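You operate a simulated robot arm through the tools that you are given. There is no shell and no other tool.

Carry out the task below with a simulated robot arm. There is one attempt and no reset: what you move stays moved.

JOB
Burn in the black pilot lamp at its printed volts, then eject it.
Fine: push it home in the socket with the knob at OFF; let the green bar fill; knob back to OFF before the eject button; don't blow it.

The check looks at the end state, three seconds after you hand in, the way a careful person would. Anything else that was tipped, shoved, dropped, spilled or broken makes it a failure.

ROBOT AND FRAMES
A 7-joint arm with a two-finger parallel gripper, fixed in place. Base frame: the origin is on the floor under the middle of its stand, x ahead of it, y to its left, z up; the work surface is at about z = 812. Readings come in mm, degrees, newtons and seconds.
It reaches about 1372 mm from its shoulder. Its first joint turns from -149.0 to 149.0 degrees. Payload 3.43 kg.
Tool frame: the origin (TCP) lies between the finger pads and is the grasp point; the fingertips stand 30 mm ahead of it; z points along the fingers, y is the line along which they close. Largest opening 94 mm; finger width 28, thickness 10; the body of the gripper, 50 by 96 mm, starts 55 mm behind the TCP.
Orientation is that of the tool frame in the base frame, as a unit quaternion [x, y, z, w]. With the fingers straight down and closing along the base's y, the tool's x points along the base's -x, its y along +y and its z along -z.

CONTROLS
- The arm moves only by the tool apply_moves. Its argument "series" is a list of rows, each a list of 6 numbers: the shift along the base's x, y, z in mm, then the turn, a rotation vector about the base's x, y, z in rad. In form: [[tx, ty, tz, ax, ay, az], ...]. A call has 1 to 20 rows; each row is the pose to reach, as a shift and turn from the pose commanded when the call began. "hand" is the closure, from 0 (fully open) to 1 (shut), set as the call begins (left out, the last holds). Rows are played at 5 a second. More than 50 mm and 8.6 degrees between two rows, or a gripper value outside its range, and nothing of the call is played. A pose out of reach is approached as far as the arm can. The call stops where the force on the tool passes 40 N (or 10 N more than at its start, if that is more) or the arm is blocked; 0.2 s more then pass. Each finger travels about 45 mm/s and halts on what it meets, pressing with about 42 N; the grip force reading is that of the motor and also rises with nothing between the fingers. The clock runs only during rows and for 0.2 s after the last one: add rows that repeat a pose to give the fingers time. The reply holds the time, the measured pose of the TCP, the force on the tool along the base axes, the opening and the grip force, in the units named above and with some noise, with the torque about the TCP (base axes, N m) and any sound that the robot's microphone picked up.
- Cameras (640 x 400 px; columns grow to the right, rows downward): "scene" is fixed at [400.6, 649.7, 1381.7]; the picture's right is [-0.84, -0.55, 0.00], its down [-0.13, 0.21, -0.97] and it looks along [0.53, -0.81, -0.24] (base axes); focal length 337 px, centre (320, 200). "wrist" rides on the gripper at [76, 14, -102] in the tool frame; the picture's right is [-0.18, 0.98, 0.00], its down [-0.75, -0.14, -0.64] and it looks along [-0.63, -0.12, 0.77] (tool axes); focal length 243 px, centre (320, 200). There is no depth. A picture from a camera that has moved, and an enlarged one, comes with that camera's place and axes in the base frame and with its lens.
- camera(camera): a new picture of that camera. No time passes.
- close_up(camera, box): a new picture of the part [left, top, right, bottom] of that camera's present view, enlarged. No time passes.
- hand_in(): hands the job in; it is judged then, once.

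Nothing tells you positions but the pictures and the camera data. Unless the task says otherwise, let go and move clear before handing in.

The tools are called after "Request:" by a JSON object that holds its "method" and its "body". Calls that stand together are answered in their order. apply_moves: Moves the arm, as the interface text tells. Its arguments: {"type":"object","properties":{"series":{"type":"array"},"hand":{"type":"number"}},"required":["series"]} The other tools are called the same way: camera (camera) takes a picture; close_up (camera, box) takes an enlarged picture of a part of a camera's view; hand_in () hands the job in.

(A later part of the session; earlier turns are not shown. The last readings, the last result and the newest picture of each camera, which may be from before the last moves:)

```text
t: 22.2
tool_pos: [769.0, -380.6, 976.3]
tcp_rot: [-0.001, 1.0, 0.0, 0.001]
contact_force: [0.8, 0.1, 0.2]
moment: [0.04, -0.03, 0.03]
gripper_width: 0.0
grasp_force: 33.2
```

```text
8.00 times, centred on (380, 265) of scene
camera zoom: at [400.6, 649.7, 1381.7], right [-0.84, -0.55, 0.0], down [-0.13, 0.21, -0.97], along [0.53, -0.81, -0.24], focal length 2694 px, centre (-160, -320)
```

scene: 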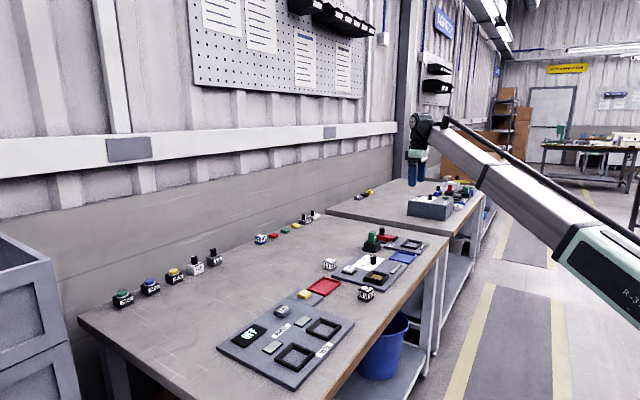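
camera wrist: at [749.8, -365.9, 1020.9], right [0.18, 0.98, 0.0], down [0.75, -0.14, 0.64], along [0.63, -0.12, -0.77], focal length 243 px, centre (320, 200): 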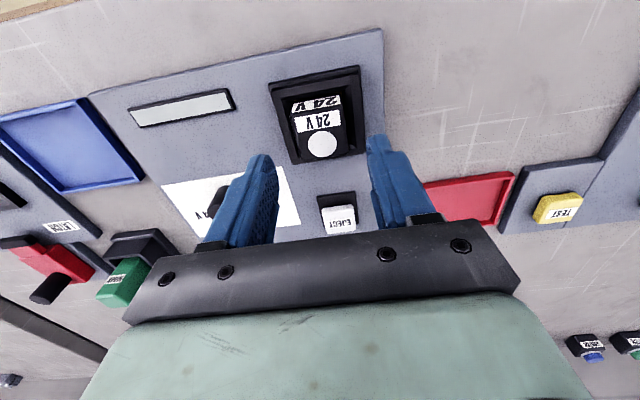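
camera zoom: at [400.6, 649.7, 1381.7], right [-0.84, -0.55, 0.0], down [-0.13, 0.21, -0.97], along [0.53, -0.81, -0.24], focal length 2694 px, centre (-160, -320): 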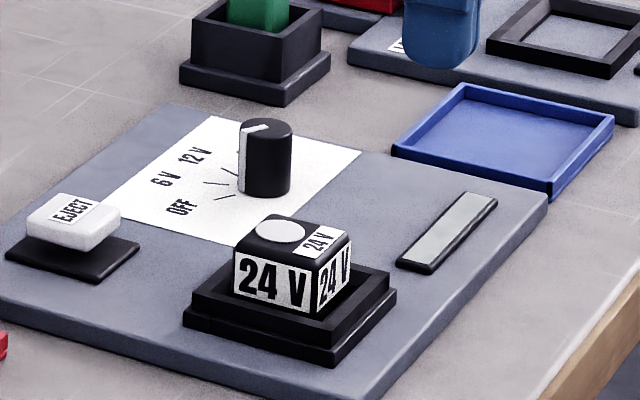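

The lamp looks about 1–2 mm higher than while pressed, and there was no click. I'll open the fingers and look straight at it to see whether it is home or resting on an edge.

Request:
{"method": "apply_moves", "body": {"series": [[8, 0, -6, 0, 0.1, 0], [16, 0, -12, 0, 0.2, 0], [24, 0, -16, 0, 0.3, 0], [32, 0, -16, 0, 0.4, 0], [40, 0, -16, 0, 0.5, 0], [40, 0, -16, 0, 0.5, 0], [40, 0, -16, 0, 0.5, 0]], "hand": 0.1}}

Request:
{"method": "camera", "body": {"camera": "wrist"}}

```text
t: 23.0
tool_pos: [793.7, -383.4, 959.7]
tcp_rot: [0.0, 0.992, -0.004, -0.128]
contact_force: [6.3, -1.6, -18.8]
moment: [-0.25, 0.0, -0.11]
gripper_width: 69.2
grasp_force: 0.1
out of reach, approached as far as the arm can: row 4
stopped in row 4: the force on the tool passed its limit at 100 N (the readings are from after the stop); the commanded pose is now the measured one
```

```text
taken
camera wrist: at [746.8, -367.4, 1077.9], right [0.18, 0.98, -0.05], down [0.89, -0.14, 0.43], along [0.41, -0.12, -0.9], focal length 243 px, centre (320, 200)
```

wrist: 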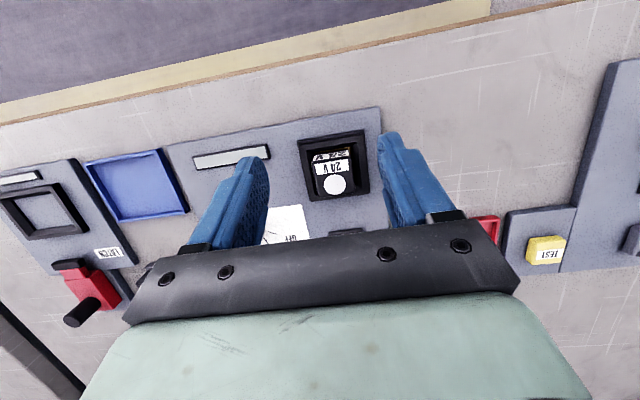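

The tilt hit an arm limit and nothing in the scene was touched. I'll use this steeper view first, then undo the tilt.

Request:
{"method": "close_up", "body": {"camera": "wrist", "box": [288, 125, 384, 205]}}

Request:
{"method": "close_up", "body": {"camera": "scene", "box": [320, 200, 480, 300]}}

Request:
{"method": "camera", "body": {"camera": "scene"}}

```text
5.00 times, centred on (336, 165) of wrist
camera zoom: at [746.8, -367.4, 1077.9], right [0.18, 0.98, -0.05], down [0.89, -0.14, 0.43], along [0.41, -0.12, -0.9], focal length 1213 px, centre (240, 375)
```

zoom: 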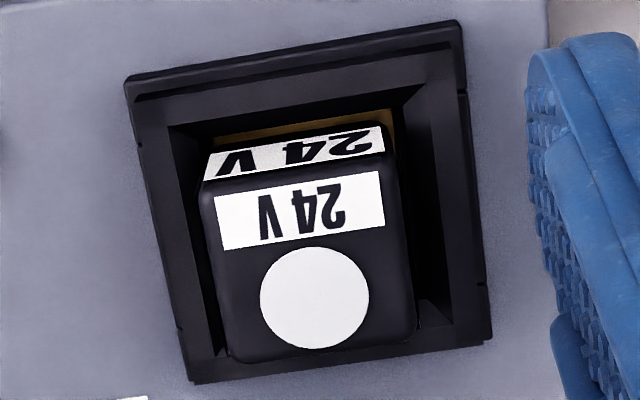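

```text
4.00 times, centred on (400, 250) of scene
camera zoom: at [400.6, 649.7, 1381.7], right [-0.84, -0.55, 0.0], down [-0.13, 0.21, -0.97], along [0.53, -0.81, -0.24], focal length 1347 px, centre (0, 0)
```

zoom: 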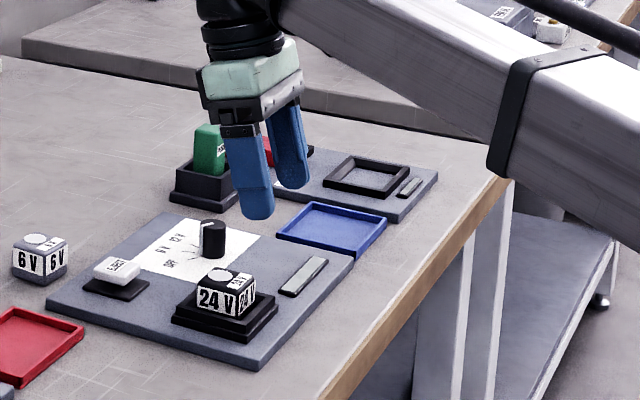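

```text
taken
```

scene: 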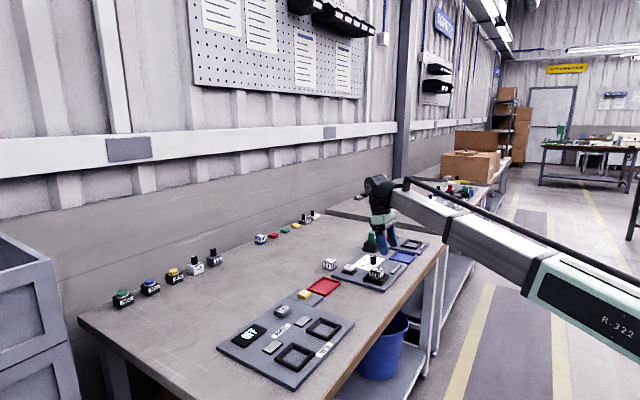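

From this view the lamp sits about 2 mm too far back and left, near (828.6, -379.8), while the socket centre is near (826.5, -378). It is probably catching on the chamfer. I'll undo the tilt, regrip it, recentre and press again.

Request:
{"method": "apply_moves", "body": {"series": [[0, 0, 2, 0.002, -0.08, 0], [0, 0, 4, 0.005, -0.17, 0], [0, 0, 4, 0.008, -0.257, 0], [0, 0, 4, 0.008, -0.257, 0], [0, 0, 4, 0.008, -0.257, 0]], "hand": 0.4}}

```text
t: 24.2
tool_pos: [795.0, -382.4, 963.7]
tcp_rot: [0.001, 1.0, 0.002, -0.002]
contact_force: [-0.3, -0.1, 0.9]
moment: [0.0, 0.02, -0.01]
gripper_width: 56.4
grasp_force: 0.1
```

Request:
{"method": "apply_moves", "body": {"series": [[11, 1, 0, 0, 0, 0], [22, 2, -10, 0, 0, 0], [33, 2.5, -25, 0, 0, 0], [33, 2.5, -43, 0, 0, 0], [33, 2.5, -43, 0, 0, 0], [33, 2.5, -43, 0, 0, 0]]}}

Request:
{"method": "close_up", "body": {"camera": "wrist", "box": [240, 60, 400, 160]}}

Request:
{"method": "close_up", "body": {"camera": "scene", "box": [352, 250, 400, 280]}}

```text
t: 25.6
tool_pos: [826.1, -380.0, 919.9]
tcp_rot: [0.001, 1.0, 0.002, -0.002]
contact_force: [-0.6, 0.3, 0.4]
moment: [-0.03, -0.03, -0.05]
gripper_width: 56.5
grasp_force: 0.0
```

```text
4.00 times, centred on (320, 110) of wrist
camera zoom: at [751.9, -366.0, 1023.6], right [0.18, 0.98, 0.0], down [0.76, -0.14, 0.64], along [0.63, -0.12, -0.77], focal length 970 px, centre (320, 560)
```

zoom: 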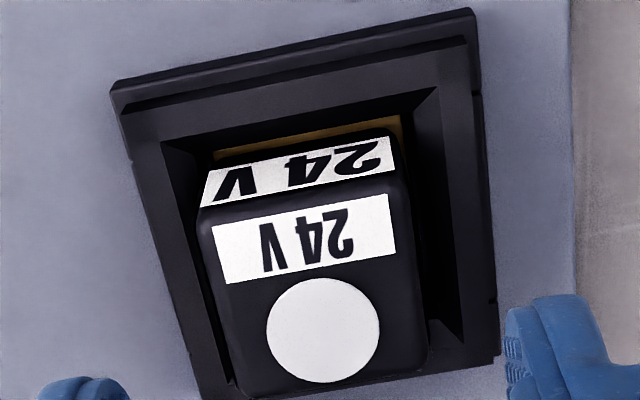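

```text
13.33 times, centred on (376, 265) of scene
camera zoom: at [400.6, 649.7, 1381.7], right [-0.84, -0.55, 0.0], down [-0.13, 0.21, -0.97], along [0.53, -0.81, -0.24], focal length 4491 px, centre (-427, -667)
```

zoom: 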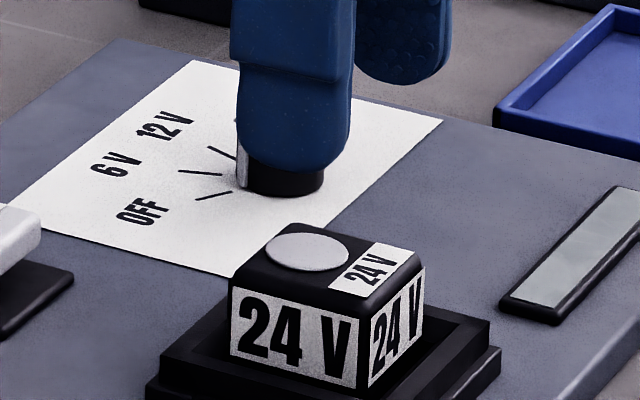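

Request:
{"method": "apply_moves", "body": {"series": [[0, 0, -15, 0, 0, 0], [0, 0, -30, 0, 0, 0], [0, 0, -40, 0, 0, 0], [0, 0, -48, 0, 0, 0], [0, 0, -48, 0, 0, 0]], "hand": 0.4}}

Request:
{"method": "close_up", "body": {"camera": "scene", "box": [360, 266, 392, 286]}}

```text
t: 26.8
tool_pos: [827.9, -380.1, 872.8]
tcp_rot: [0.001, 1.0, 0.002, -0.002]
contact_force: [0.8, -0.6, 0.0]
moment: [-0.03, 0.0, -0.01]
gripper_width: 56.5
grasp_force: 0.1
```

```text
16.00 times, centred on (376, 276) of scene
camera zoom: at [400.6, 649.7, 1381.7], right [-0.84, -0.55, 0.0], down [-0.13, 0.21, -0.97], along [0.53, -0.81, -0.24], focal length 5389 px, centre (-576, -1016)
```

zoom: 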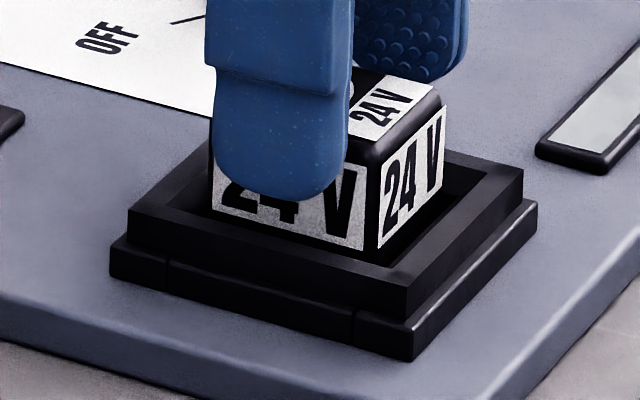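

The fingers straddle the lamp, clear of the rim. Next I'll close on it.

Request:
{"method": "apply_moves", "body": {"series": [[0, 0, 0, 0, 0, 0], [0, 0, 0, 0, 0, 0], [0, 0, 0, 0, 0, 0], [0, 0, 0, 0, 0, 0]], "hand": 1}}

Request:
{"method": "close_up", "body": {"camera": "scene", "box": [360, 266, 392, 286]}}

Request:
{"method": "close_up", "body": {"camera": "wrist", "box": [240, 70, 400, 170]}}

```text
t: 27.8
tool_pos: [827.1, -380.1, 872.3]
tcp_rot: [0.001, 1.0, 0.002, -0.002]
contact_force: [0.6, 0.4, 0.6]
moment: [0.0, -0.03, 0.0]
gripper_width: 38.9
grasp_force: 42.3
```

```text
16.00 times, centred on (376, 276) of scene
camera zoom: at [400.6, 649.7, 1381.7], right [-0.84, -0.55, 0.0], down [-0.13, 0.21, -0.97], along [0.53, -0.81, -0.24], focal length 5389 px, centre (-576, -1016)
```

zoom: 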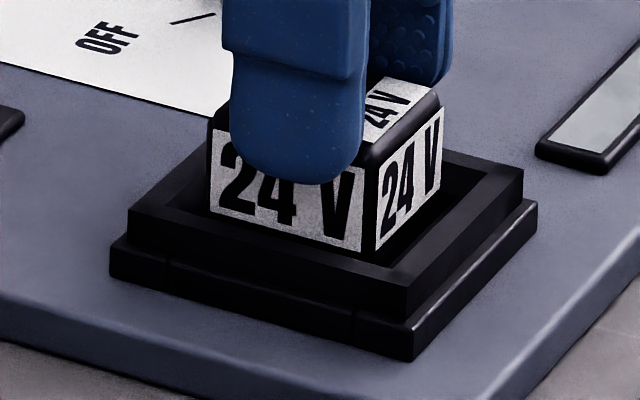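

```text
4.00 times, centred on (320, 120) of wrist
camera zoom: at [751.7, -365.9, 975.2], right [0.18, 0.98, 0.0], down [0.76, -0.14, 0.64], along [0.63, -0.12, -0.77], focal length 970 px, centre (320, 520)
```

zoom: 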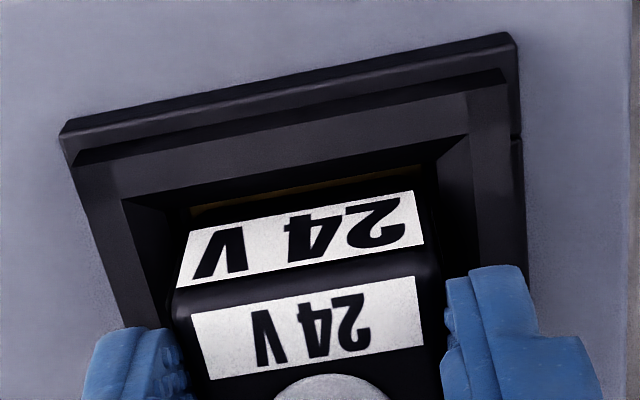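

The lamp is gripped and centred in y. I'll lift it slightly, shift about 1.5 mm toward -x, and lower again to feel whether it drops deeper.

Request:
{"method": "apply_moves", "body": {"series": [[0, 0, 2, 0, 0, 0], [0, 0, 4, 0, 0, 0], [-1.5, 0, 4, 0, 0, 0], [-1.5, 0, 2, 0, 0, 0], [-1.5, 0, 0, 0, 0, 0], [-1.5, 0, -1, 0, 0, 0], [-1.5, 0, -2, 0, 0, 0], [-1.5, 0, -2, 0, 0, 0]]}}

Request:
{"method": "close_up", "body": {"camera": "scene", "box": [360, 266, 392, 286]}}

Request:
{"method": "close_up", "body": {"camera": "wrist", "box": [240, 70, 400, 170]}}

```text
t: 29.6
tool_pos: [826.0, -379.9, 871.6]
tcp_rot: [0.001, 1.0, 0.001, -0.001]
contact_force: [2.0, -5.5, 14.7]
moment: [-0.22, -0.13, 0.01]
gripper_width: 38.5
grasp_force: 41.6
```

```text
16.00 times, centred on (376, 276) of scene
camera zoom: at [400.6, 649.7, 1381.7], right [-0.84, -0.55, 0.0], down [-0.13, 0.21, -0.97], along [0.53, -0.81, -0.24], focal length 5389 px, centre (-576, -1016)
```

zoom: 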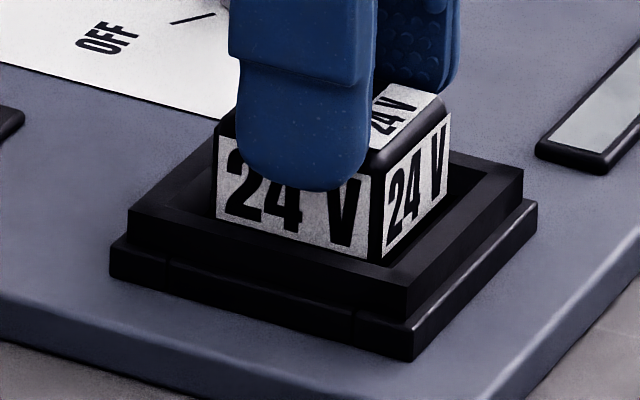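

```text
4.00 times, centred on (320, 120) of wrist
camera zoom: at [749.7, -365.1, 974.2], right [0.19, 0.98, 0.0], down [0.76, -0.14, 0.64], along [0.63, -0.12, -0.77], focal length 970 px, centre (320, 520)
```

zoom: 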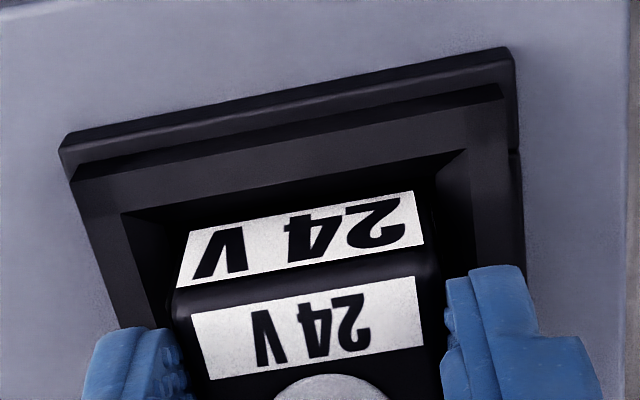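

Request:
{"method": "apply_moves", "body": {"series": [[0, -0.5, 1, 0, 0, 0], [0, -1, 1, 0, 0, 0], [0, -1, 0, 0, 0, 0], [0, -1, -1, 0, 0, 0], [0, -1, -1, 0, 0, 0]]}}

Request:
{"method": "apply_moves", "body": {"series": [[0, 0, -0.5, 0, 0, 0], [0, 0, -1, 0, 0, 0], [0, 0, -1, 0, 0, 0]]}}

Request:
{"method": "close_up", "body": {"camera": "scene", "box": [360, 266, 392, 286]}}

```text
t: 30.8
tool_pos: [825.7, -379.1, 871.4]
tcp_rot: [0.001, 1.0, 0.002, -0.002]
contact_force: [3.7, 6.8, 23.3]
moment: [0.37, -0.12, 0.0]
gripper_width: 38.8
grasp_force: 42.3
```

```text
t: 31.6
tool_pos: [825.0, -379.8, 870.8]
tcp_rot: [0.0, 1.0, 0.001, -0.002]
contact_force: [1.2, 6.5, 32.5]
moment: [0.26, -0.13, 0.05]
gripper_width: 38.9
grasp_force: 42.0
```

```text
16.00 times, centred on (376, 276) of scene
camera zoom: at [400.6, 649.7, 1381.7], right [-0.84, -0.55, 0.0], down [-0.13, 0.21, -0.97], along [0.53, -0.81, -0.24], focal length 5389 px, centre (-576, -1016)
```

zoom: 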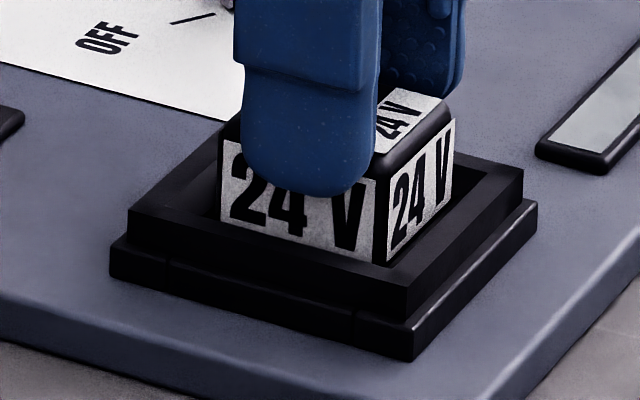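

The lamp goes about 1.5–2 mm lower under load. I'll release here without moving and see whether it stays down or springs back.

Request:
{"method": "apply_moves", "body": {"series": [[0, 0, 0, 0, 0, 0], [0, 0, 0, 0, 0, 0], [0, 0, 2, 0, 0, 0], [0, 0, 2, 0, 0, 0]], "hand": 0.4}}

Request:
{"method": "close_up", "body": {"camera": "scene", "box": [360, 266, 392, 286]}}

Request:
{"method": "close_up", "body": {"camera": "wrist", "box": [240, 70, 400, 170]}}

```text
t: 32.6
tool_pos: [825.7, -380.0, 871.6]
tcp_rot: [0.0, 1.0, 0.001, -0.001]
contact_force: [0.1, -0.3, 0.2]
moment: [0.0, -0.01, 0.0]
gripper_width: 56.2
grasp_force: 0.1
```

```text
16.00 times, centred on (376, 276) of scene
camera zoom: at [400.6, 649.7, 1381.7], right [-0.84, -0.55, 0.0], down [-0.13, 0.21, -0.97], along [0.53, -0.81, -0.24], focal length 5389 px, centre (-576, -1016)
```

zoom: 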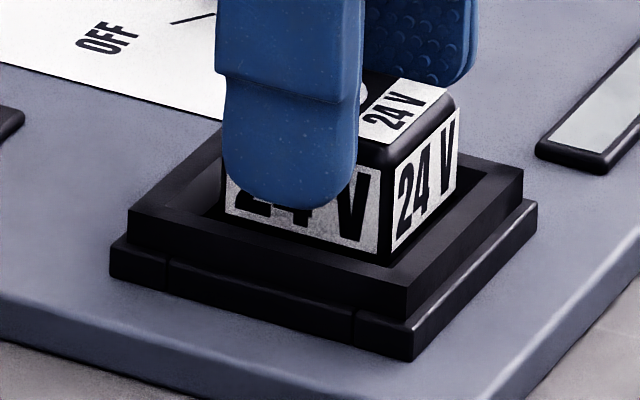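

```text
4.00 times, centred on (320, 120) of wrist
camera zoom: at [749.6, -366.3, 973.6], right [0.19, 0.98, 0.0], down [0.76, -0.14, 0.64], along [0.63, -0.12, -0.77], focal length 970 px, centre (320, 520)
```

zoom: 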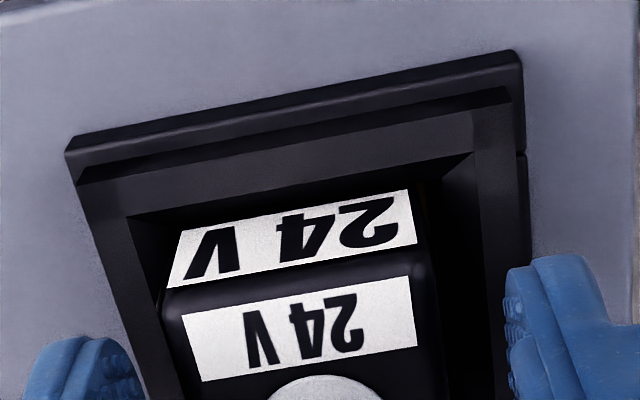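

Request:
{"method": "apply_moves", "body": {"series": [[0, 0, 15, 0, 0, 0], [0, 0, 30, 0, 0, 0], [0, 0, 45, 0, 0, 0], [0, 0, 45, 0, 0, 0]], "hand": 0.1}}

Request:
{"method": "close_up", "body": {"camera": "wrist", "box": [264, 70, 376, 140]}}

Request:
{"method": "close_up", "body": {"camera": "scene", "box": [360, 264, 392, 284]}}

Request:
{"method": "close_up", "body": {"camera": "wrist", "box": [264, 80, 376, 166]}}

```text
t: 33.6
tool_pos: [826.5, -381.9, 914.9]
tcp_rot: [0.001, 1.0, 0.001, -0.002]
contact_force: [-0.6, -0.4, 0.5]
moment: [0.02, 0.02, -0.02]
gripper_width: 84.6
grasp_force: 0.0
```

```text
5.71 times, centred on (320, 105) of wrist
camera zoom: at [750.0, -366.7, 1018.5], right [0.18, 0.98, 0.0], down [0.76, -0.14, 0.64], along [0.63, -0.12, -0.77], focal length 1386 px, centre (320, 743)
```

zoom: 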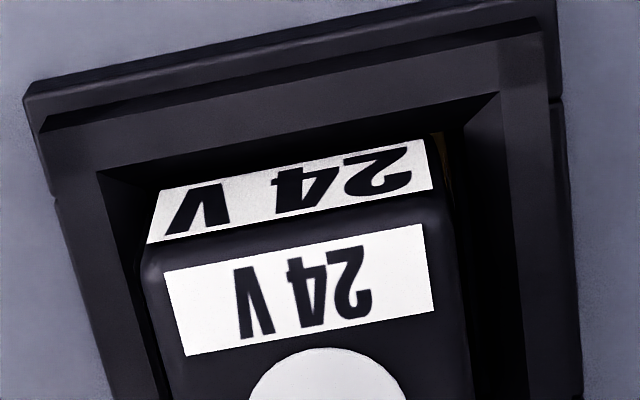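

```text
16.00 times, centred on (376, 274) of scene
camera zoom: at [400.6, 649.7, 1381.7], right [-0.84, -0.55, 0.0], down [-0.13, 0.21, -0.97], along [0.53, -0.81, -0.24], focal length 5389 px, centre (-576, -984)
```

zoom: 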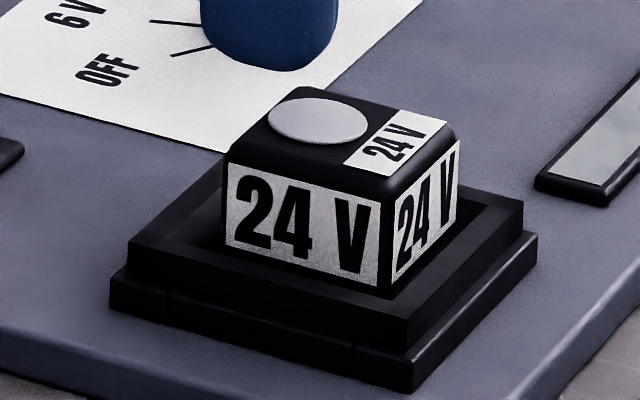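

```text
4.65 times, centred on (320, 123) of wrist
camera zoom: at [750.0, -366.7, 1018.5], right [0.18, 0.98, 0.0], down [0.76, -0.14, 0.64], along [0.63, -0.12, -0.77], focal length 1128 px, centre (320, 558)
```

zoom: 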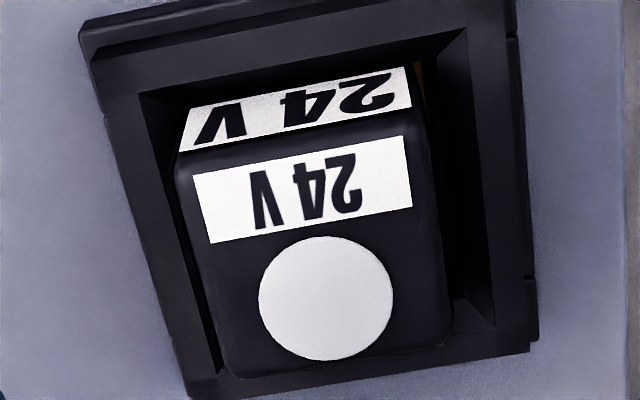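

Request:
{"method": "close_up", "body": {"camera": "wrist", "box": [336, 120, 384, 150]}}

Request:
{"method": "close_up", "body": {"camera": "wrist", "box": [270, 75, 318, 105]}}

Request:
{"method": "close_up", "body": {"camera": "wrist", "box": [324, 75, 372, 105]}}

Request:
{"method": "close_up", "body": {"camera": "wrist", "box": [280, 130, 328, 160]}}

```text
13.33 times, centred on (360, 135) of wrist
camera zoom: at [750.0, -366.7, 1018.5], right [0.18, 0.98, 0.0], down [0.76, -0.14, 0.64], along [0.63, -0.12, -0.77], focal length 3235 px, centre (-213, 1067)
```

zoom: 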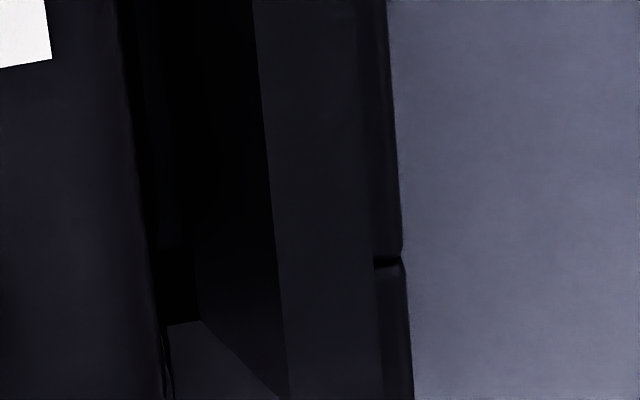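

```text
13.33 times, centred on (294, 90) of wrist
camera zoom: at [750.0, -366.7, 1018.5], right [0.18, 0.98, 0.0], down [0.76, -0.14, 0.64], along [0.63, -0.12, -0.77], focal length 3235 px, centre (667, 1667)
```

zoom: 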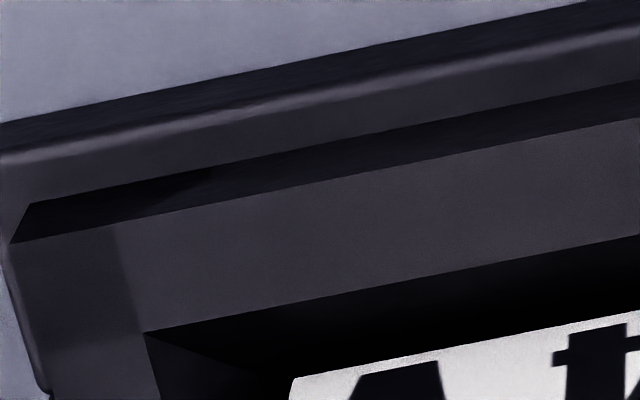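

```text
13.33 times, centred on (348, 90) of wrist
camera zoom: at [750.0, -366.7, 1018.5], right [0.18, 0.98, 0.0], down [0.76, -0.14, 0.64], along [0.63, -0.12, -0.77], focal length 3235 px, centre (-53, 1667)
```

zoom: 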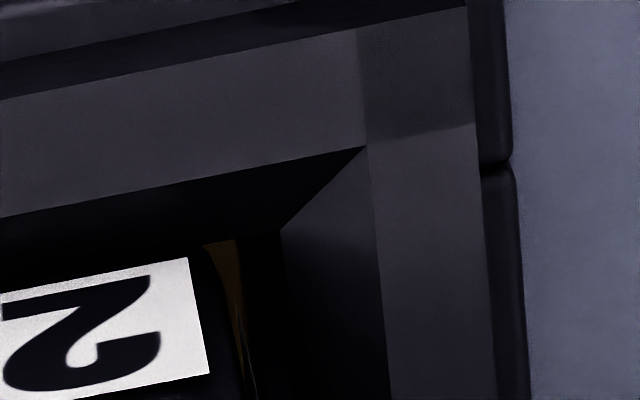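

```text
13.33 times, centred on (304, 145) of wrist
camera zoom: at [750.0, -366.7, 1018.5], right [0.18, 0.98, 0.0], down [0.76, -0.14, 0.64], along [0.63, -0.12, -0.77], focal length 3235 px, centre (533, 933)
```

zoom: 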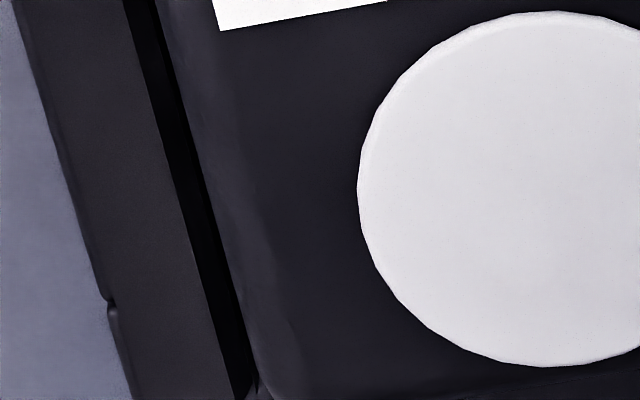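

The lamp is inside the hole with about 2 mm of slack, so it likely rests on a springy seat. I'll press on its centre again with closed fingers, step by step, logging force against depth.

Request:
{"method": "apply_moves", "body": {"series": [[0.5, -0.7, 0, 0, 0, 0], [0.5, -0.7, 0, 0, 0, 0], [0.5, -0.7, 0, 0, 0, 0], [0.5, -0.7, -10, 0, 0, 0], [0.5, -0.7, -20, 0, 0, 0], [0.5, -0.7, -28, 0, 0, 0], [0.5, -0.7, -32, 0, 0, 0], [0.5, -0.7, -32, 0, 0, 0]], "hand": 1}}

Request:
{"method": "apply_moves", "body": {"series": [[0, 0, -1, 0, 0, 0], [0, 0, -2, 0, 0, 0], [0, 0, -2, 0, 0, 0]]}}

Request:
{"method": "apply_moves", "body": {"series": [[0, 0, -1, 0, 0, 0], [0, 0, -2, 0, 0, 0], [0, 0, -2, 0, 0, 0]]}}

```text
t: 35.4
tool_pos: [826.5, -381.0, 885.0]
tcp_rot: [0.001, 1.0, 0.002, -0.002]
contact_force: [0.5, -0.2, 0.0]
moment: [-0.01, 0.02, -0.01]
gripper_width: 0.0
grasp_force: 33.4
```

```text
t: 36.2
tool_pos: [825.6, -380.7, 881.2]
tcp_rot: [0.001, 1.0, 0.003, -0.002]
contact_force: [-0.4, 0.3, 0.4]
moment: [-0.01, 0.0, -0.03]
gripper_width: 0.0
grasp_force: 33.1
```

```text
t: 37.0
tool_pos: [825.4, -381.5, 878.6]
tcp_rot: [0.002, 1.0, 0.002, -0.001]
contact_force: [-0.2, -0.3, 1.6]
moment: [0.04, 0.01, -0.02]
gripper_width: 0.0
grasp_force: 33.3
```

Request:
{"method": "apply_moves", "body": {"series": [[0, 0, -0.5, 0, 0, 0], [0, 0, -1, 0, 0, 0], [0, 0, -1, 0, 0, 0], [0, 0, -1, 0, 0, 0]]}}

Request:
{"method": "apply_moves", "body": {"series": [[0, 0, -0.5, 0, 0, 0], [0, 0, -1, 0, 0, 0], [0, 0, -1, 0, 0, 0], [0, 0, -1, 0, 0, 0]]}}

Request:
{"method": "apply_moves", "body": {"series": [[0, 0, -0.5, 0, 0, 0], [0, 0, -1, 0, 0, 0], [0, 0, -1, 0, 0, 0], [0, 0, -1, 0, 0, 0]]}}

```text
t: 38.0
tool_pos: [825.6, -381.5, 878.9]
tcp_rot: [0.0, 1.0, 0.001, -0.002]
contact_force: [0.6, 1.7, 10.7]
moment: [0.05, -0.08, -0.01]
gripper_width: 0.0
grasp_force: 33.1
```

```text
t: 39.0
tool_pos: [825.6, -382.6, 879.1]
tcp_rot: [-0.001, 1.0, 0.001, -0.002]
contact_force: [3.7, -0.7, 16.0]
moment: [-0.05, -0.18, -0.07]
gripper_width: 0.1
grasp_force: 33.2
```

```text
t: 40.0
tool_pos: [826.0, -381.8, 878.2]
tcp_rot: [0.0, 1.0, 0.002, -0.002]
contact_force: [2.4, -0.8, 27.2]
moment: [0.02, -0.19, -0.04]
gripper_width: 0.0
grasp_force: 32.9
```

Request:
{"method": "apply_moves", "body": {"series": [[0, 0, -0.5, 0, 0, 0], [0, 0, -1, 0, 0, 0], [0, 0, -1, 0, 0, 0], [0, 0, -1, 0, 0, 0]]}}

Request:
{"method": "close_up", "body": {"camera": "scene", "box": [360, 264, 392, 284]}}

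```text
t: 40.7
tool_pos: [825.6, -381.7, 879.2]
tcp_rot: [0.0, 1.0, 0.001, -0.001]
contact_force: [-3.2, 2.2, 19.7]
moment: [0.04, 0.09, -0.01]
gripper_width: 0.2
grasp_force: 33.2
stopped in row 3: the force on the tool passed its limit at 41 N (the readings are from after the stop); the commanded pose is now the measured one
```

```text
16.00 times, centred on (376, 274) of scene
camera zoom: at [400.6, 649.7, 1381.7], right [-0.84, -0.55, 0.0], down [-0.13, 0.21, -0.97], along [0.53, -0.81, -0.24], focal length 5389 px, centre (-576, -984)
```

zoom: 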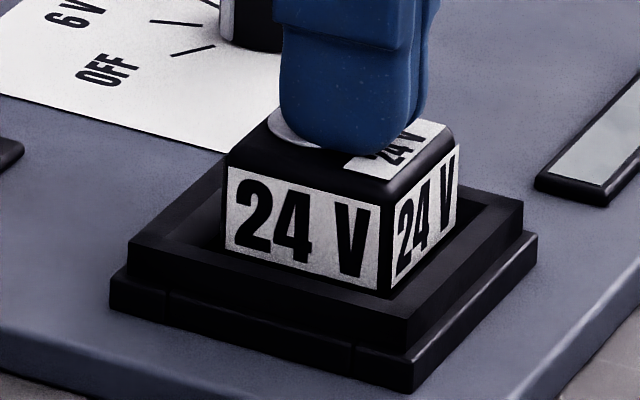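

The seat is rigid under load, at lamp top about z 848.5 with only about 1 mm of give, so the lamp appears bottomed. I'll retreat and look at the knob from closer before gripping it.

Request:
{"method": "apply_moves", "body": {"series": [[0, 0, 10, 0, 0, 0], [0, 0, 40, 0, 0, 0], [0, -30, 70, 0, 0, 0], [0, -70, 80, 0, 0, 0], [0, -112, 80, 0, 0, 0], [0, -112, 80, 0, 0, 0], [0, -112, 80, 0, 0, 0]]}}

Request:
{"method": "apply_moves", "body": {"series": [[10, 0, 0, 0, 0, 0], [15, 0, 0, 0, 0, 0], [15, 0, 0, 0, 0, 0]], "hand": 0.3}}

Request:
{"method": "camera", "body": {"camera": "wrist"}}

Request:
{"method": "close_up", "body": {"camera": "wrist", "box": [256, 90, 384, 170]}}

Request:
{"method": "close_up", "body": {"camera": "scene", "box": [360, 264, 392, 284]}}

```text
t: 42.3
tool_pos: [825.5, -494.0, 957.7]
tcp_rot: [-0.001, 1.0, 0.001, -0.001]
contact_force: [1.0, 0.9, -0.6]
moment: [0.01, -0.01, -0.04]
gripper_width: 0.0
grasp_force: 33.3
```

```text
t: 43.1
tool_pos: [841.3, -494.8, 956.3]
tcp_rot: [0.0, 1.0, 0.001, -0.002]
contact_force: [-0.6, 1.4, 0.2]
moment: [-0.01, 0.0, -0.02]
gripper_width: 66.0
grasp_force: 0.1
```

```text
taken
camera wrist: at [764.9, -479.2, 1058.8], right [0.18, 0.98, 0.0], down [0.76, -0.14, 0.64], along [0.63, -0.12, -0.77], focal length 243 px, centre (320, 200)
```

wrist: 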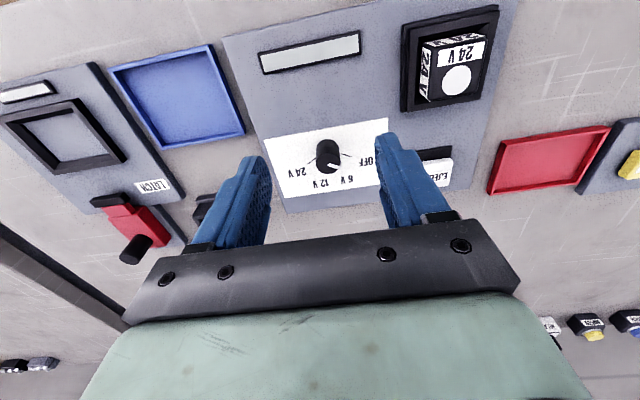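

```text
5.00 times, centred on (320, 130) of wrist
camera zoom: at [764.9, -479.2, 1058.8], right [0.18, 0.98, 0.0], down [0.76, -0.14, 0.64], along [0.63, -0.12, -0.77], focal length 1213 px, centre (320, 550)
```

zoom: 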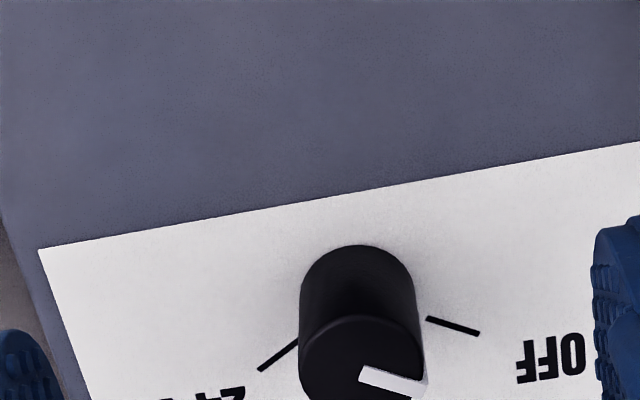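

```text
16.00 times, centred on (376, 274) of scene
camera zoom: at [400.6, 649.7, 1381.7], right [-0.84, -0.55, 0.0], down [-0.13, 0.21, -0.97], along [0.53, -0.81, -0.24], focal length 5389 px, centre (-576, -984)
```

zoom: 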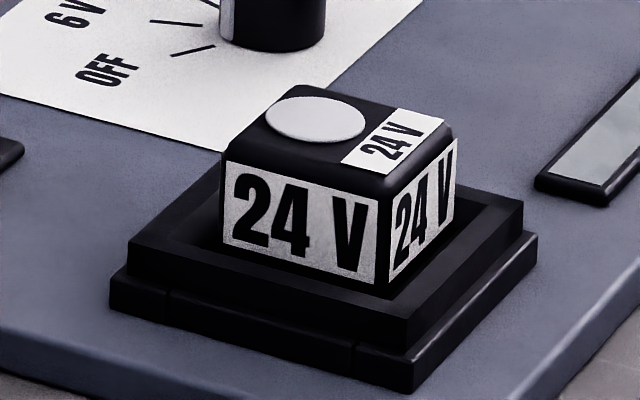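

The label geometry puts the lamp's bottom about 8–11 mm below the rim, so it is on the socket floor. Now I'll measure the knob precisely.

Request:
{"method": "close_up", "body": {"camera": "wrist", "box": [272, 125, 384, 195]}}

```text
5.71 times, centred on (328, 160) of wrist
camera zoom: at [764.9, -479.2, 1058.8], right [0.18, 0.98, 0.0], down [0.76, -0.14, 0.64], along [0.63, -0.12, -0.77], focal length 1386 px, centre (274, 429)
```

zoom: 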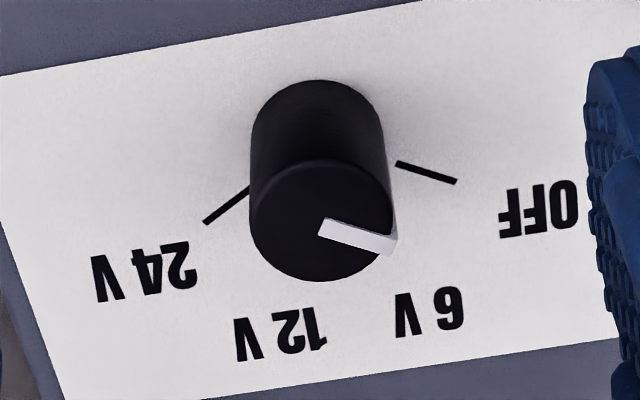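

The knob centre is near (892, -495) with its top at about z 849, and the ticks are at ±60° (pointer about 64°, at OFF). I'll move above it and pre-turn the gripper +62°, so the turn to 24 V ends at about -62°.

Request:
{"method": "apply_moves", "body": {"series": [[10, 0, 0, 0, 0, 0.12], [20, 0, 0, 0, 0, 0.24], [30, 0, 0, 0, 0, 0.36], [40, 0, 0, 0, 0, 0.48], [50, 0, 0, 0, 0, 0.6], [50, 0, 0, 0, 0, 0.72], [50, 0, 0, 0, 0, 0.84], [50, 0, 0, 0, 0, 0.96], [50, 0, 0, 0, 0, 1.08], [50, 0, 0, 0, 0, 1.08], [50, 0, 0, 0, 0, 1.08]]}}

Request:
{"method": "camera", "body": {"camera": "wrist"}}

Request:
{"method": "close_up", "body": {"camera": "scene", "box": [320, 200, 480, 300]}}

```text
t: 45.5
tool_pos: [890.9, -493.3, 957.0]
tcp_rot: [-0.514, 0.858, -0.001, -0.002]
contact_force: [-0.1, -0.1, 0.2]
moment: [-0.01, 0.02, -0.01]
gripper_width: 65.7
grasp_force: 0.1
```

```text
taken
camera wrist: at [843.3, -553.5, 1058.8], right [-0.78, 0.63, 0.0], down [0.48, 0.6, 0.64], along [0.4, 0.5, -0.77], focal length 243 px, centre (320, 200)
```

wrist: 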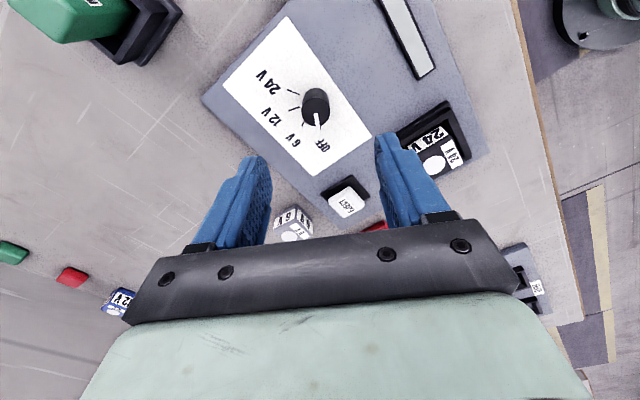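

```text
4.00 times, centred on (400, 250) of scene
camera zoom: at [400.6, 649.7, 1381.7], right [-0.84, -0.55, 0.0], down [-0.13, 0.21, -0.97], along [0.53, -0.81, -0.24], focal length 1347 px, centre (0, 0)
```

zoom: 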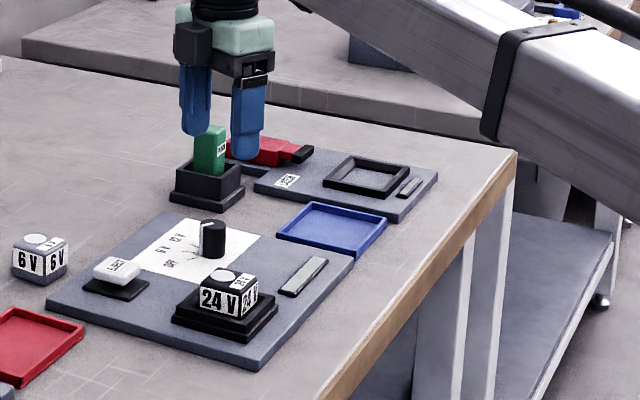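

Request:
{"method": "close_up", "body": {"camera": "wrist", "box": [264, 70, 376, 140]}}

```text
5.71 times, centred on (320, 105) of wrist
camera zoom: at [843.3, -553.5, 1058.8], right [-0.78, 0.63, 0.0], down [0.48, 0.6, 0.64], along [0.4, 0.5, -0.77], focal length 1386 px, centre (320, 743)
```

zoom: 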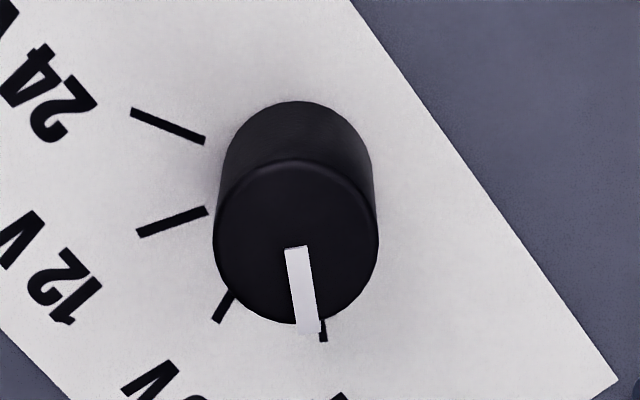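

Two views give the knob centre at about (895.7, -494.8) with its top near z 844. I'll shift onto it and descend with the fingers open around it.

Request:
{"method": "apply_moves", "body": {"series": [[4.2, -1.7, 0, 0, 0, 0], [4.2, -1.7, -20, 0, 0, 0], [4.2, -1.7, -40, 0, 0, 0], [4.2, -1.7, -60, 0, 0, 0], [4.2, -1.7, -60, 0, 0, 0], [4.2, -1.7, -60, 0, 0, 0]], "hand": 0.45}}

Request:
{"method": "camera", "body": {"camera": "wrist"}}

Request:
{"method": "close_up", "body": {"camera": "scene", "box": [340, 230, 420, 280]}}

```text
t: 46.9
tool_pos: [896.1, -495.0, 896.5]
tcp_rot: [-0.513, 0.858, 0.0, -0.003]
contact_force: [-0.6, -0.7, 0.2]
moment: [-0.02, -0.01, 0.01]
gripper_width: 51.8
grasp_force: 0.0
```

```text
taken
camera wrist: at [847.9, -556.0, 998.5], right [-0.78, 0.63, 0.0], down [0.48, 0.6, 0.64], along [0.4, 0.5, -0.77], focal length 243 px, centre (320, 200)
```

wrist: 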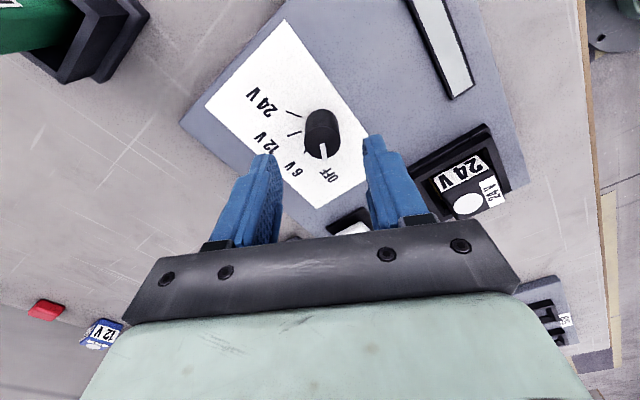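

```text
8.00 times, centred on (380, 255) of scene
camera zoom: at [400.6, 649.7, 1381.7], right [-0.84, -0.55, 0.0], down [-0.13, 0.21, -0.97], along [0.53, -0.81, -0.24], focal length 2694 px, centre (-160, -240)
```

zoom: 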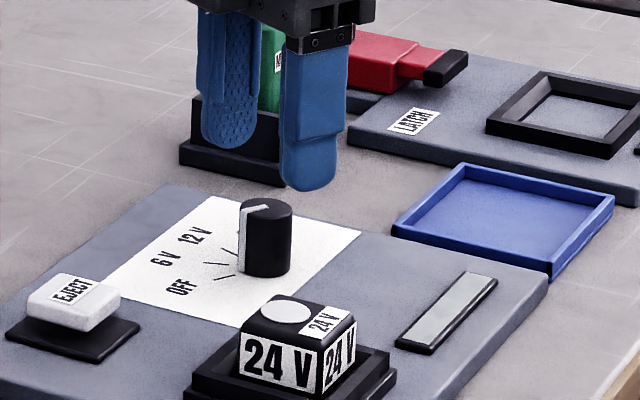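

Request:
{"method": "close_up", "body": {"camera": "wrist", "box": [272, 95, 368, 165]}}

```text
5.71 times, centred on (320, 130) of wrist
camera zoom: at [847.9, -556.0, 998.5], right [-0.78, 0.63, 0.0], down [0.48, 0.6, 0.64], along [0.4, 0.5, -0.77], focal length 1386 px, centre (320, 600)
```

zoom: 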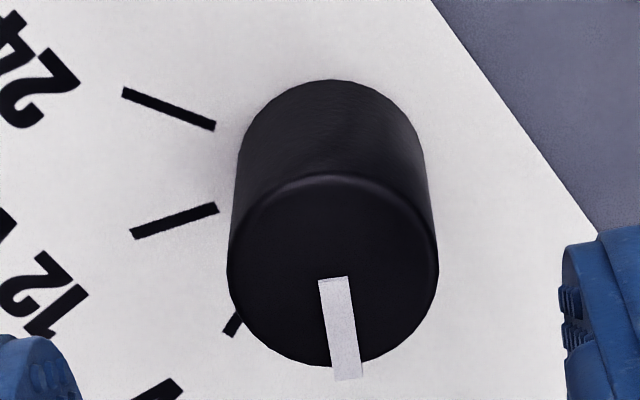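

Request:
{"method": "apply_moves", "body": {"series": [[-0.7, 0.6, 0, 0, 0, 0], [-0.7, 0.6, -12, 0, 0, 0], [-0.7, 0.6, -24, 0, 0, 0], [-0.7, 0.6, -34, 0, 0, 0], [-0.7, 0.6, -42, 0, 0, 0], [-0.7, 0.6, -42, 0, 0, 0]]}}

Request:
{"method": "close_up", "body": {"camera": "scene", "box": [340, 230, 420, 280]}}

Request:
{"method": "close_up", "body": {"camera": "wrist", "box": [240, 110, 400, 210]}}

```text
t: 48.3
tool_pos: [894.7, -495.2, 854.0]
tcp_rot: [-0.513, 0.858, 0.0, -0.002]
contact_force: [-0.3, 0.2, 0.7]
moment: [0.0, 0.01, -0.01]
gripper_width: 51.6
grasp_force: 0.1
```

```text
8.00 times, centred on (380, 255) of scene
camera zoom: at [400.6, 649.7, 1381.7], right [-0.84, -0.55, 0.0], down [-0.13, 0.21, -0.97], along [0.53, -0.81, -0.24], focal length 2694 px, centre (-160, -240)
```

zoom: 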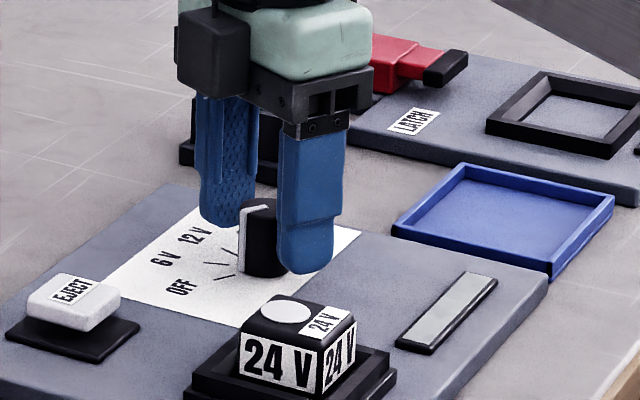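

```text
4.00 times, centred on (320, 160) of wrist
camera zoom: at [846.8, -554.9, 956.3], right [-0.78, 0.63, 0.0], down [0.48, 0.6, 0.64], along [0.4, 0.5, -0.77], focal length 970 px, centre (320, 360)
```

zoom: 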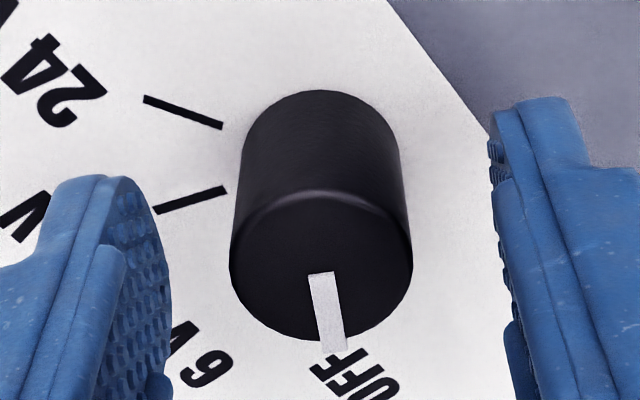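

The fingers straddle the knob well. I'll close on it and check for side load.

Request:
{"method": "apply_moves", "body": {"series": [[0, 0, 0, 0, 0, 0], [0, 0, 0, 0, 0, 0], [0, 0, 0, 0, 0, 0], [0, 0, 0, 0, 0, 0]], "hand": 1}}

Request:
{"method": "close_up", "body": {"camera": "wrist", "box": [240, 110, 400, 210]}}

```text
t: 49.3
tool_pos: [894.8, -495.2, 853.6]
tcp_rot: [-0.514, 0.858, 0.0, -0.001]
contact_force: [-2.6, 0.6, -0.7]
moment: [-0.28, -0.46, 0.02]
gripper_width: 25.5
grasp_force: 45.2
```

```text
4.00 times, centred on (320, 160) of wrist
camera zoom: at [846.7, -554.9, 956.4], right [-0.78, 0.63, 0.0], down [0.48, 0.6, 0.64], along [0.4, 0.5, -0.77], focal length 970 px, centre (320, 360)
```

zoom: 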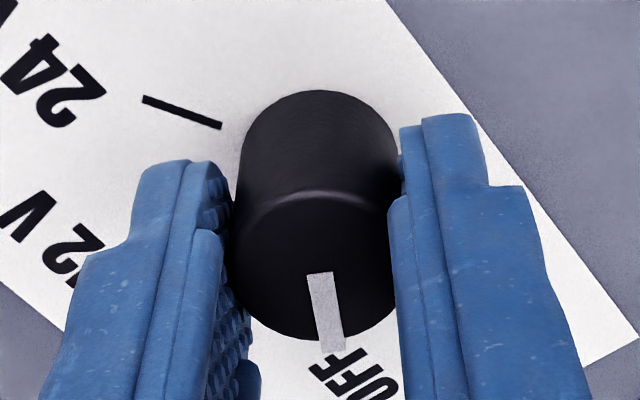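

The grip is good with little side load. I'll now turn the knob clockwise 120° from OFF to 24 V in one continuous motion.

Request:
{"method": "apply_moves", "body": {"series": [[0, 0, 0, 0, 0, -0.14], [0, 0, 0, 0, 0, -0.28], [0, 0, 0, 0, 0, -0.42], [0, 0, 0, 0, 0, -0.56], [0, 0, 0, 0, 0, -0.7], [0, 0, 0, 0, 0, -0.84], [0, 0, 0, 0, 0, -0.98], [0, 0, 0, 0, 0, -1.12], [0, 0, 0, 0, 0, -1.26], [0, 0, 0, 0, 0, -1.4], [0, 0, 0, 0, 0, -1.54], [0, 0, 0, 0, 0, -1.68], [0, 0, 0, 0, 0, -1.82], [0, 0, 0, 0, 0, -1.96], [0, 0, 0, 0, 0, -2.094], [0, 0, 0, 0, 0, -2.094]]}}

Request:
{"method": "close_up", "body": {"camera": "scene", "box": [340, 240, 420, 290]}}

Request:
{"method": "camera", "body": {"camera": "wrist"}}

```text
t: 52.7
tool_pos: [896.1, -494.7, 854.2]
tcp_rot: [0.487, 0.874, 0.001, -0.001]
contact_force: [-7.0, -0.4, -16.1]
moment: [0.39, 1.03, 0.2]
gripper_width: 25.5
grasp_force: 44.9
```

```text
8.00 times, centred on (380, 265) of scene
camera zoom: at [400.6, 649.7, 1381.7], right [-0.84, -0.55, 0.0], down [-0.13, 0.21, -0.97], along [0.53, -0.81, -0.24], focal length 2694 px, centre (-160, -320)
```

zoom: 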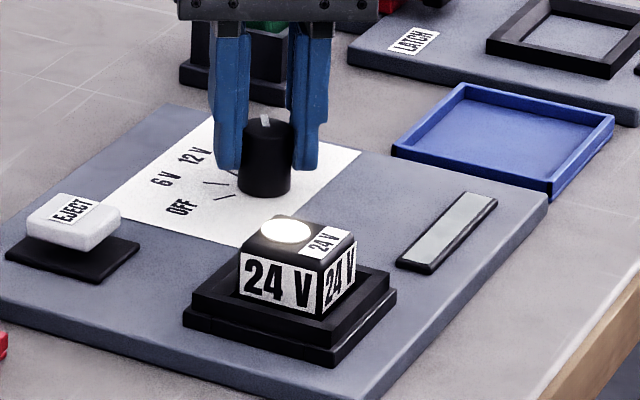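

```text
taken
camera wrist: at [867.0, -423.0, 956.6], right [0.93, 0.36, 0.0], down [0.28, -0.72, 0.64], along [0.23, -0.6, -0.77], focal length 243 px, centre (320, 200)
```

wrist: 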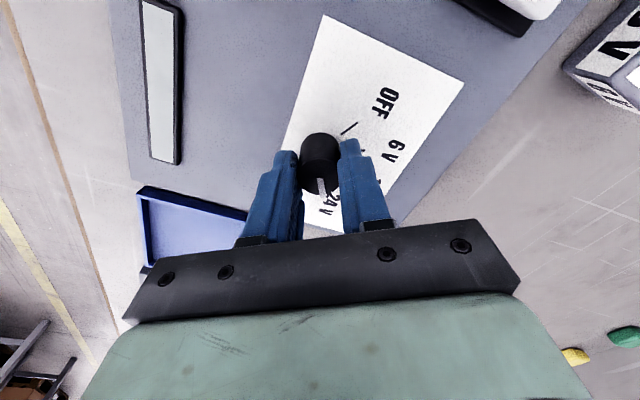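

The lamp is glowing, so it has contact, and the pointer looks to be at 24 V. I'll check the pointer closely, hold still and watch the bar.

Request:
{"method": "close_up", "body": {"camera": "wrist", "box": [264, 110, 376, 220]}}

Request:
{"method": "apply_moves", "body": {"series": [[0, 0, 0, 0, 0, 0], [0, 0, 0, 0, 0, 0], [0, 0, 0, 0, 0, 0], [0, 0, 0, 0, 0, 0], [0, 0, 0, 0, 0, 0]]}}

Request:
{"method": "close_up", "body": {"camera": "scene", "box": [340, 240, 420, 290]}}

```text
3.64 times, centred on (320, 165) of wrist
camera zoom: at [867.0, -423.0, 956.6], right [0.93, 0.36, 0.0], down [0.28, -0.72, 0.64], along [0.23, -0.6, -0.77], focal length 882 px, centre (320, 327)
```

zoom: 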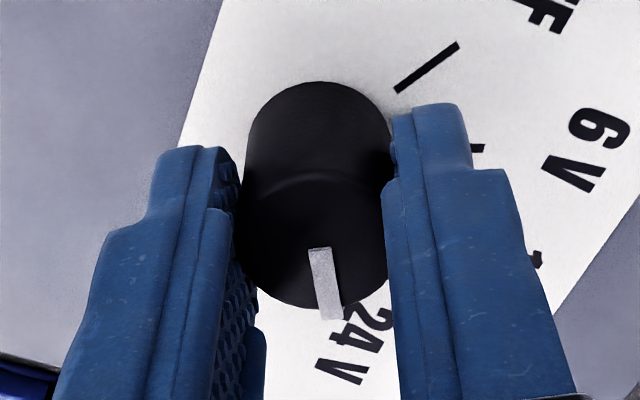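

```text
t: 53.9
tool_pos: [894.9, -495.8, 854.3]
tcp_rot: [0.486, 0.874, 0.002, -0.001]
contact_force: [-10.2, -0.9, -17.6]
moment: [-0.25, 0.8, 0.0]
gripper_width: 25.6
grasp_force: 44.8
```

```text
8.00 times, centred on (380, 265) of scene
camera zoom: at [400.6, 649.7, 1381.7], right [-0.84, -0.55, 0.0], down [-0.13, 0.21, -0.97], along [0.53, -0.81, -0.24], focal length 2694 px, centre (-160, -320)
```

zoom: 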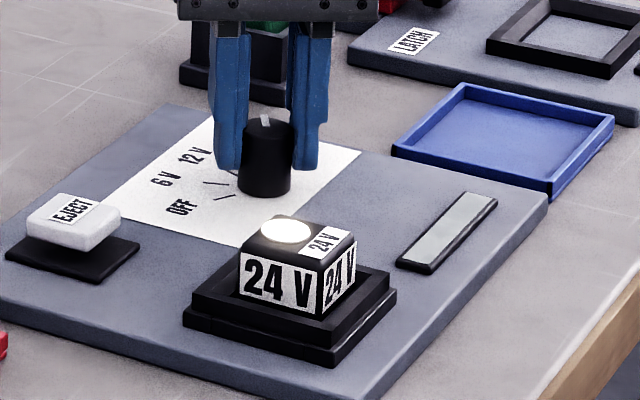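

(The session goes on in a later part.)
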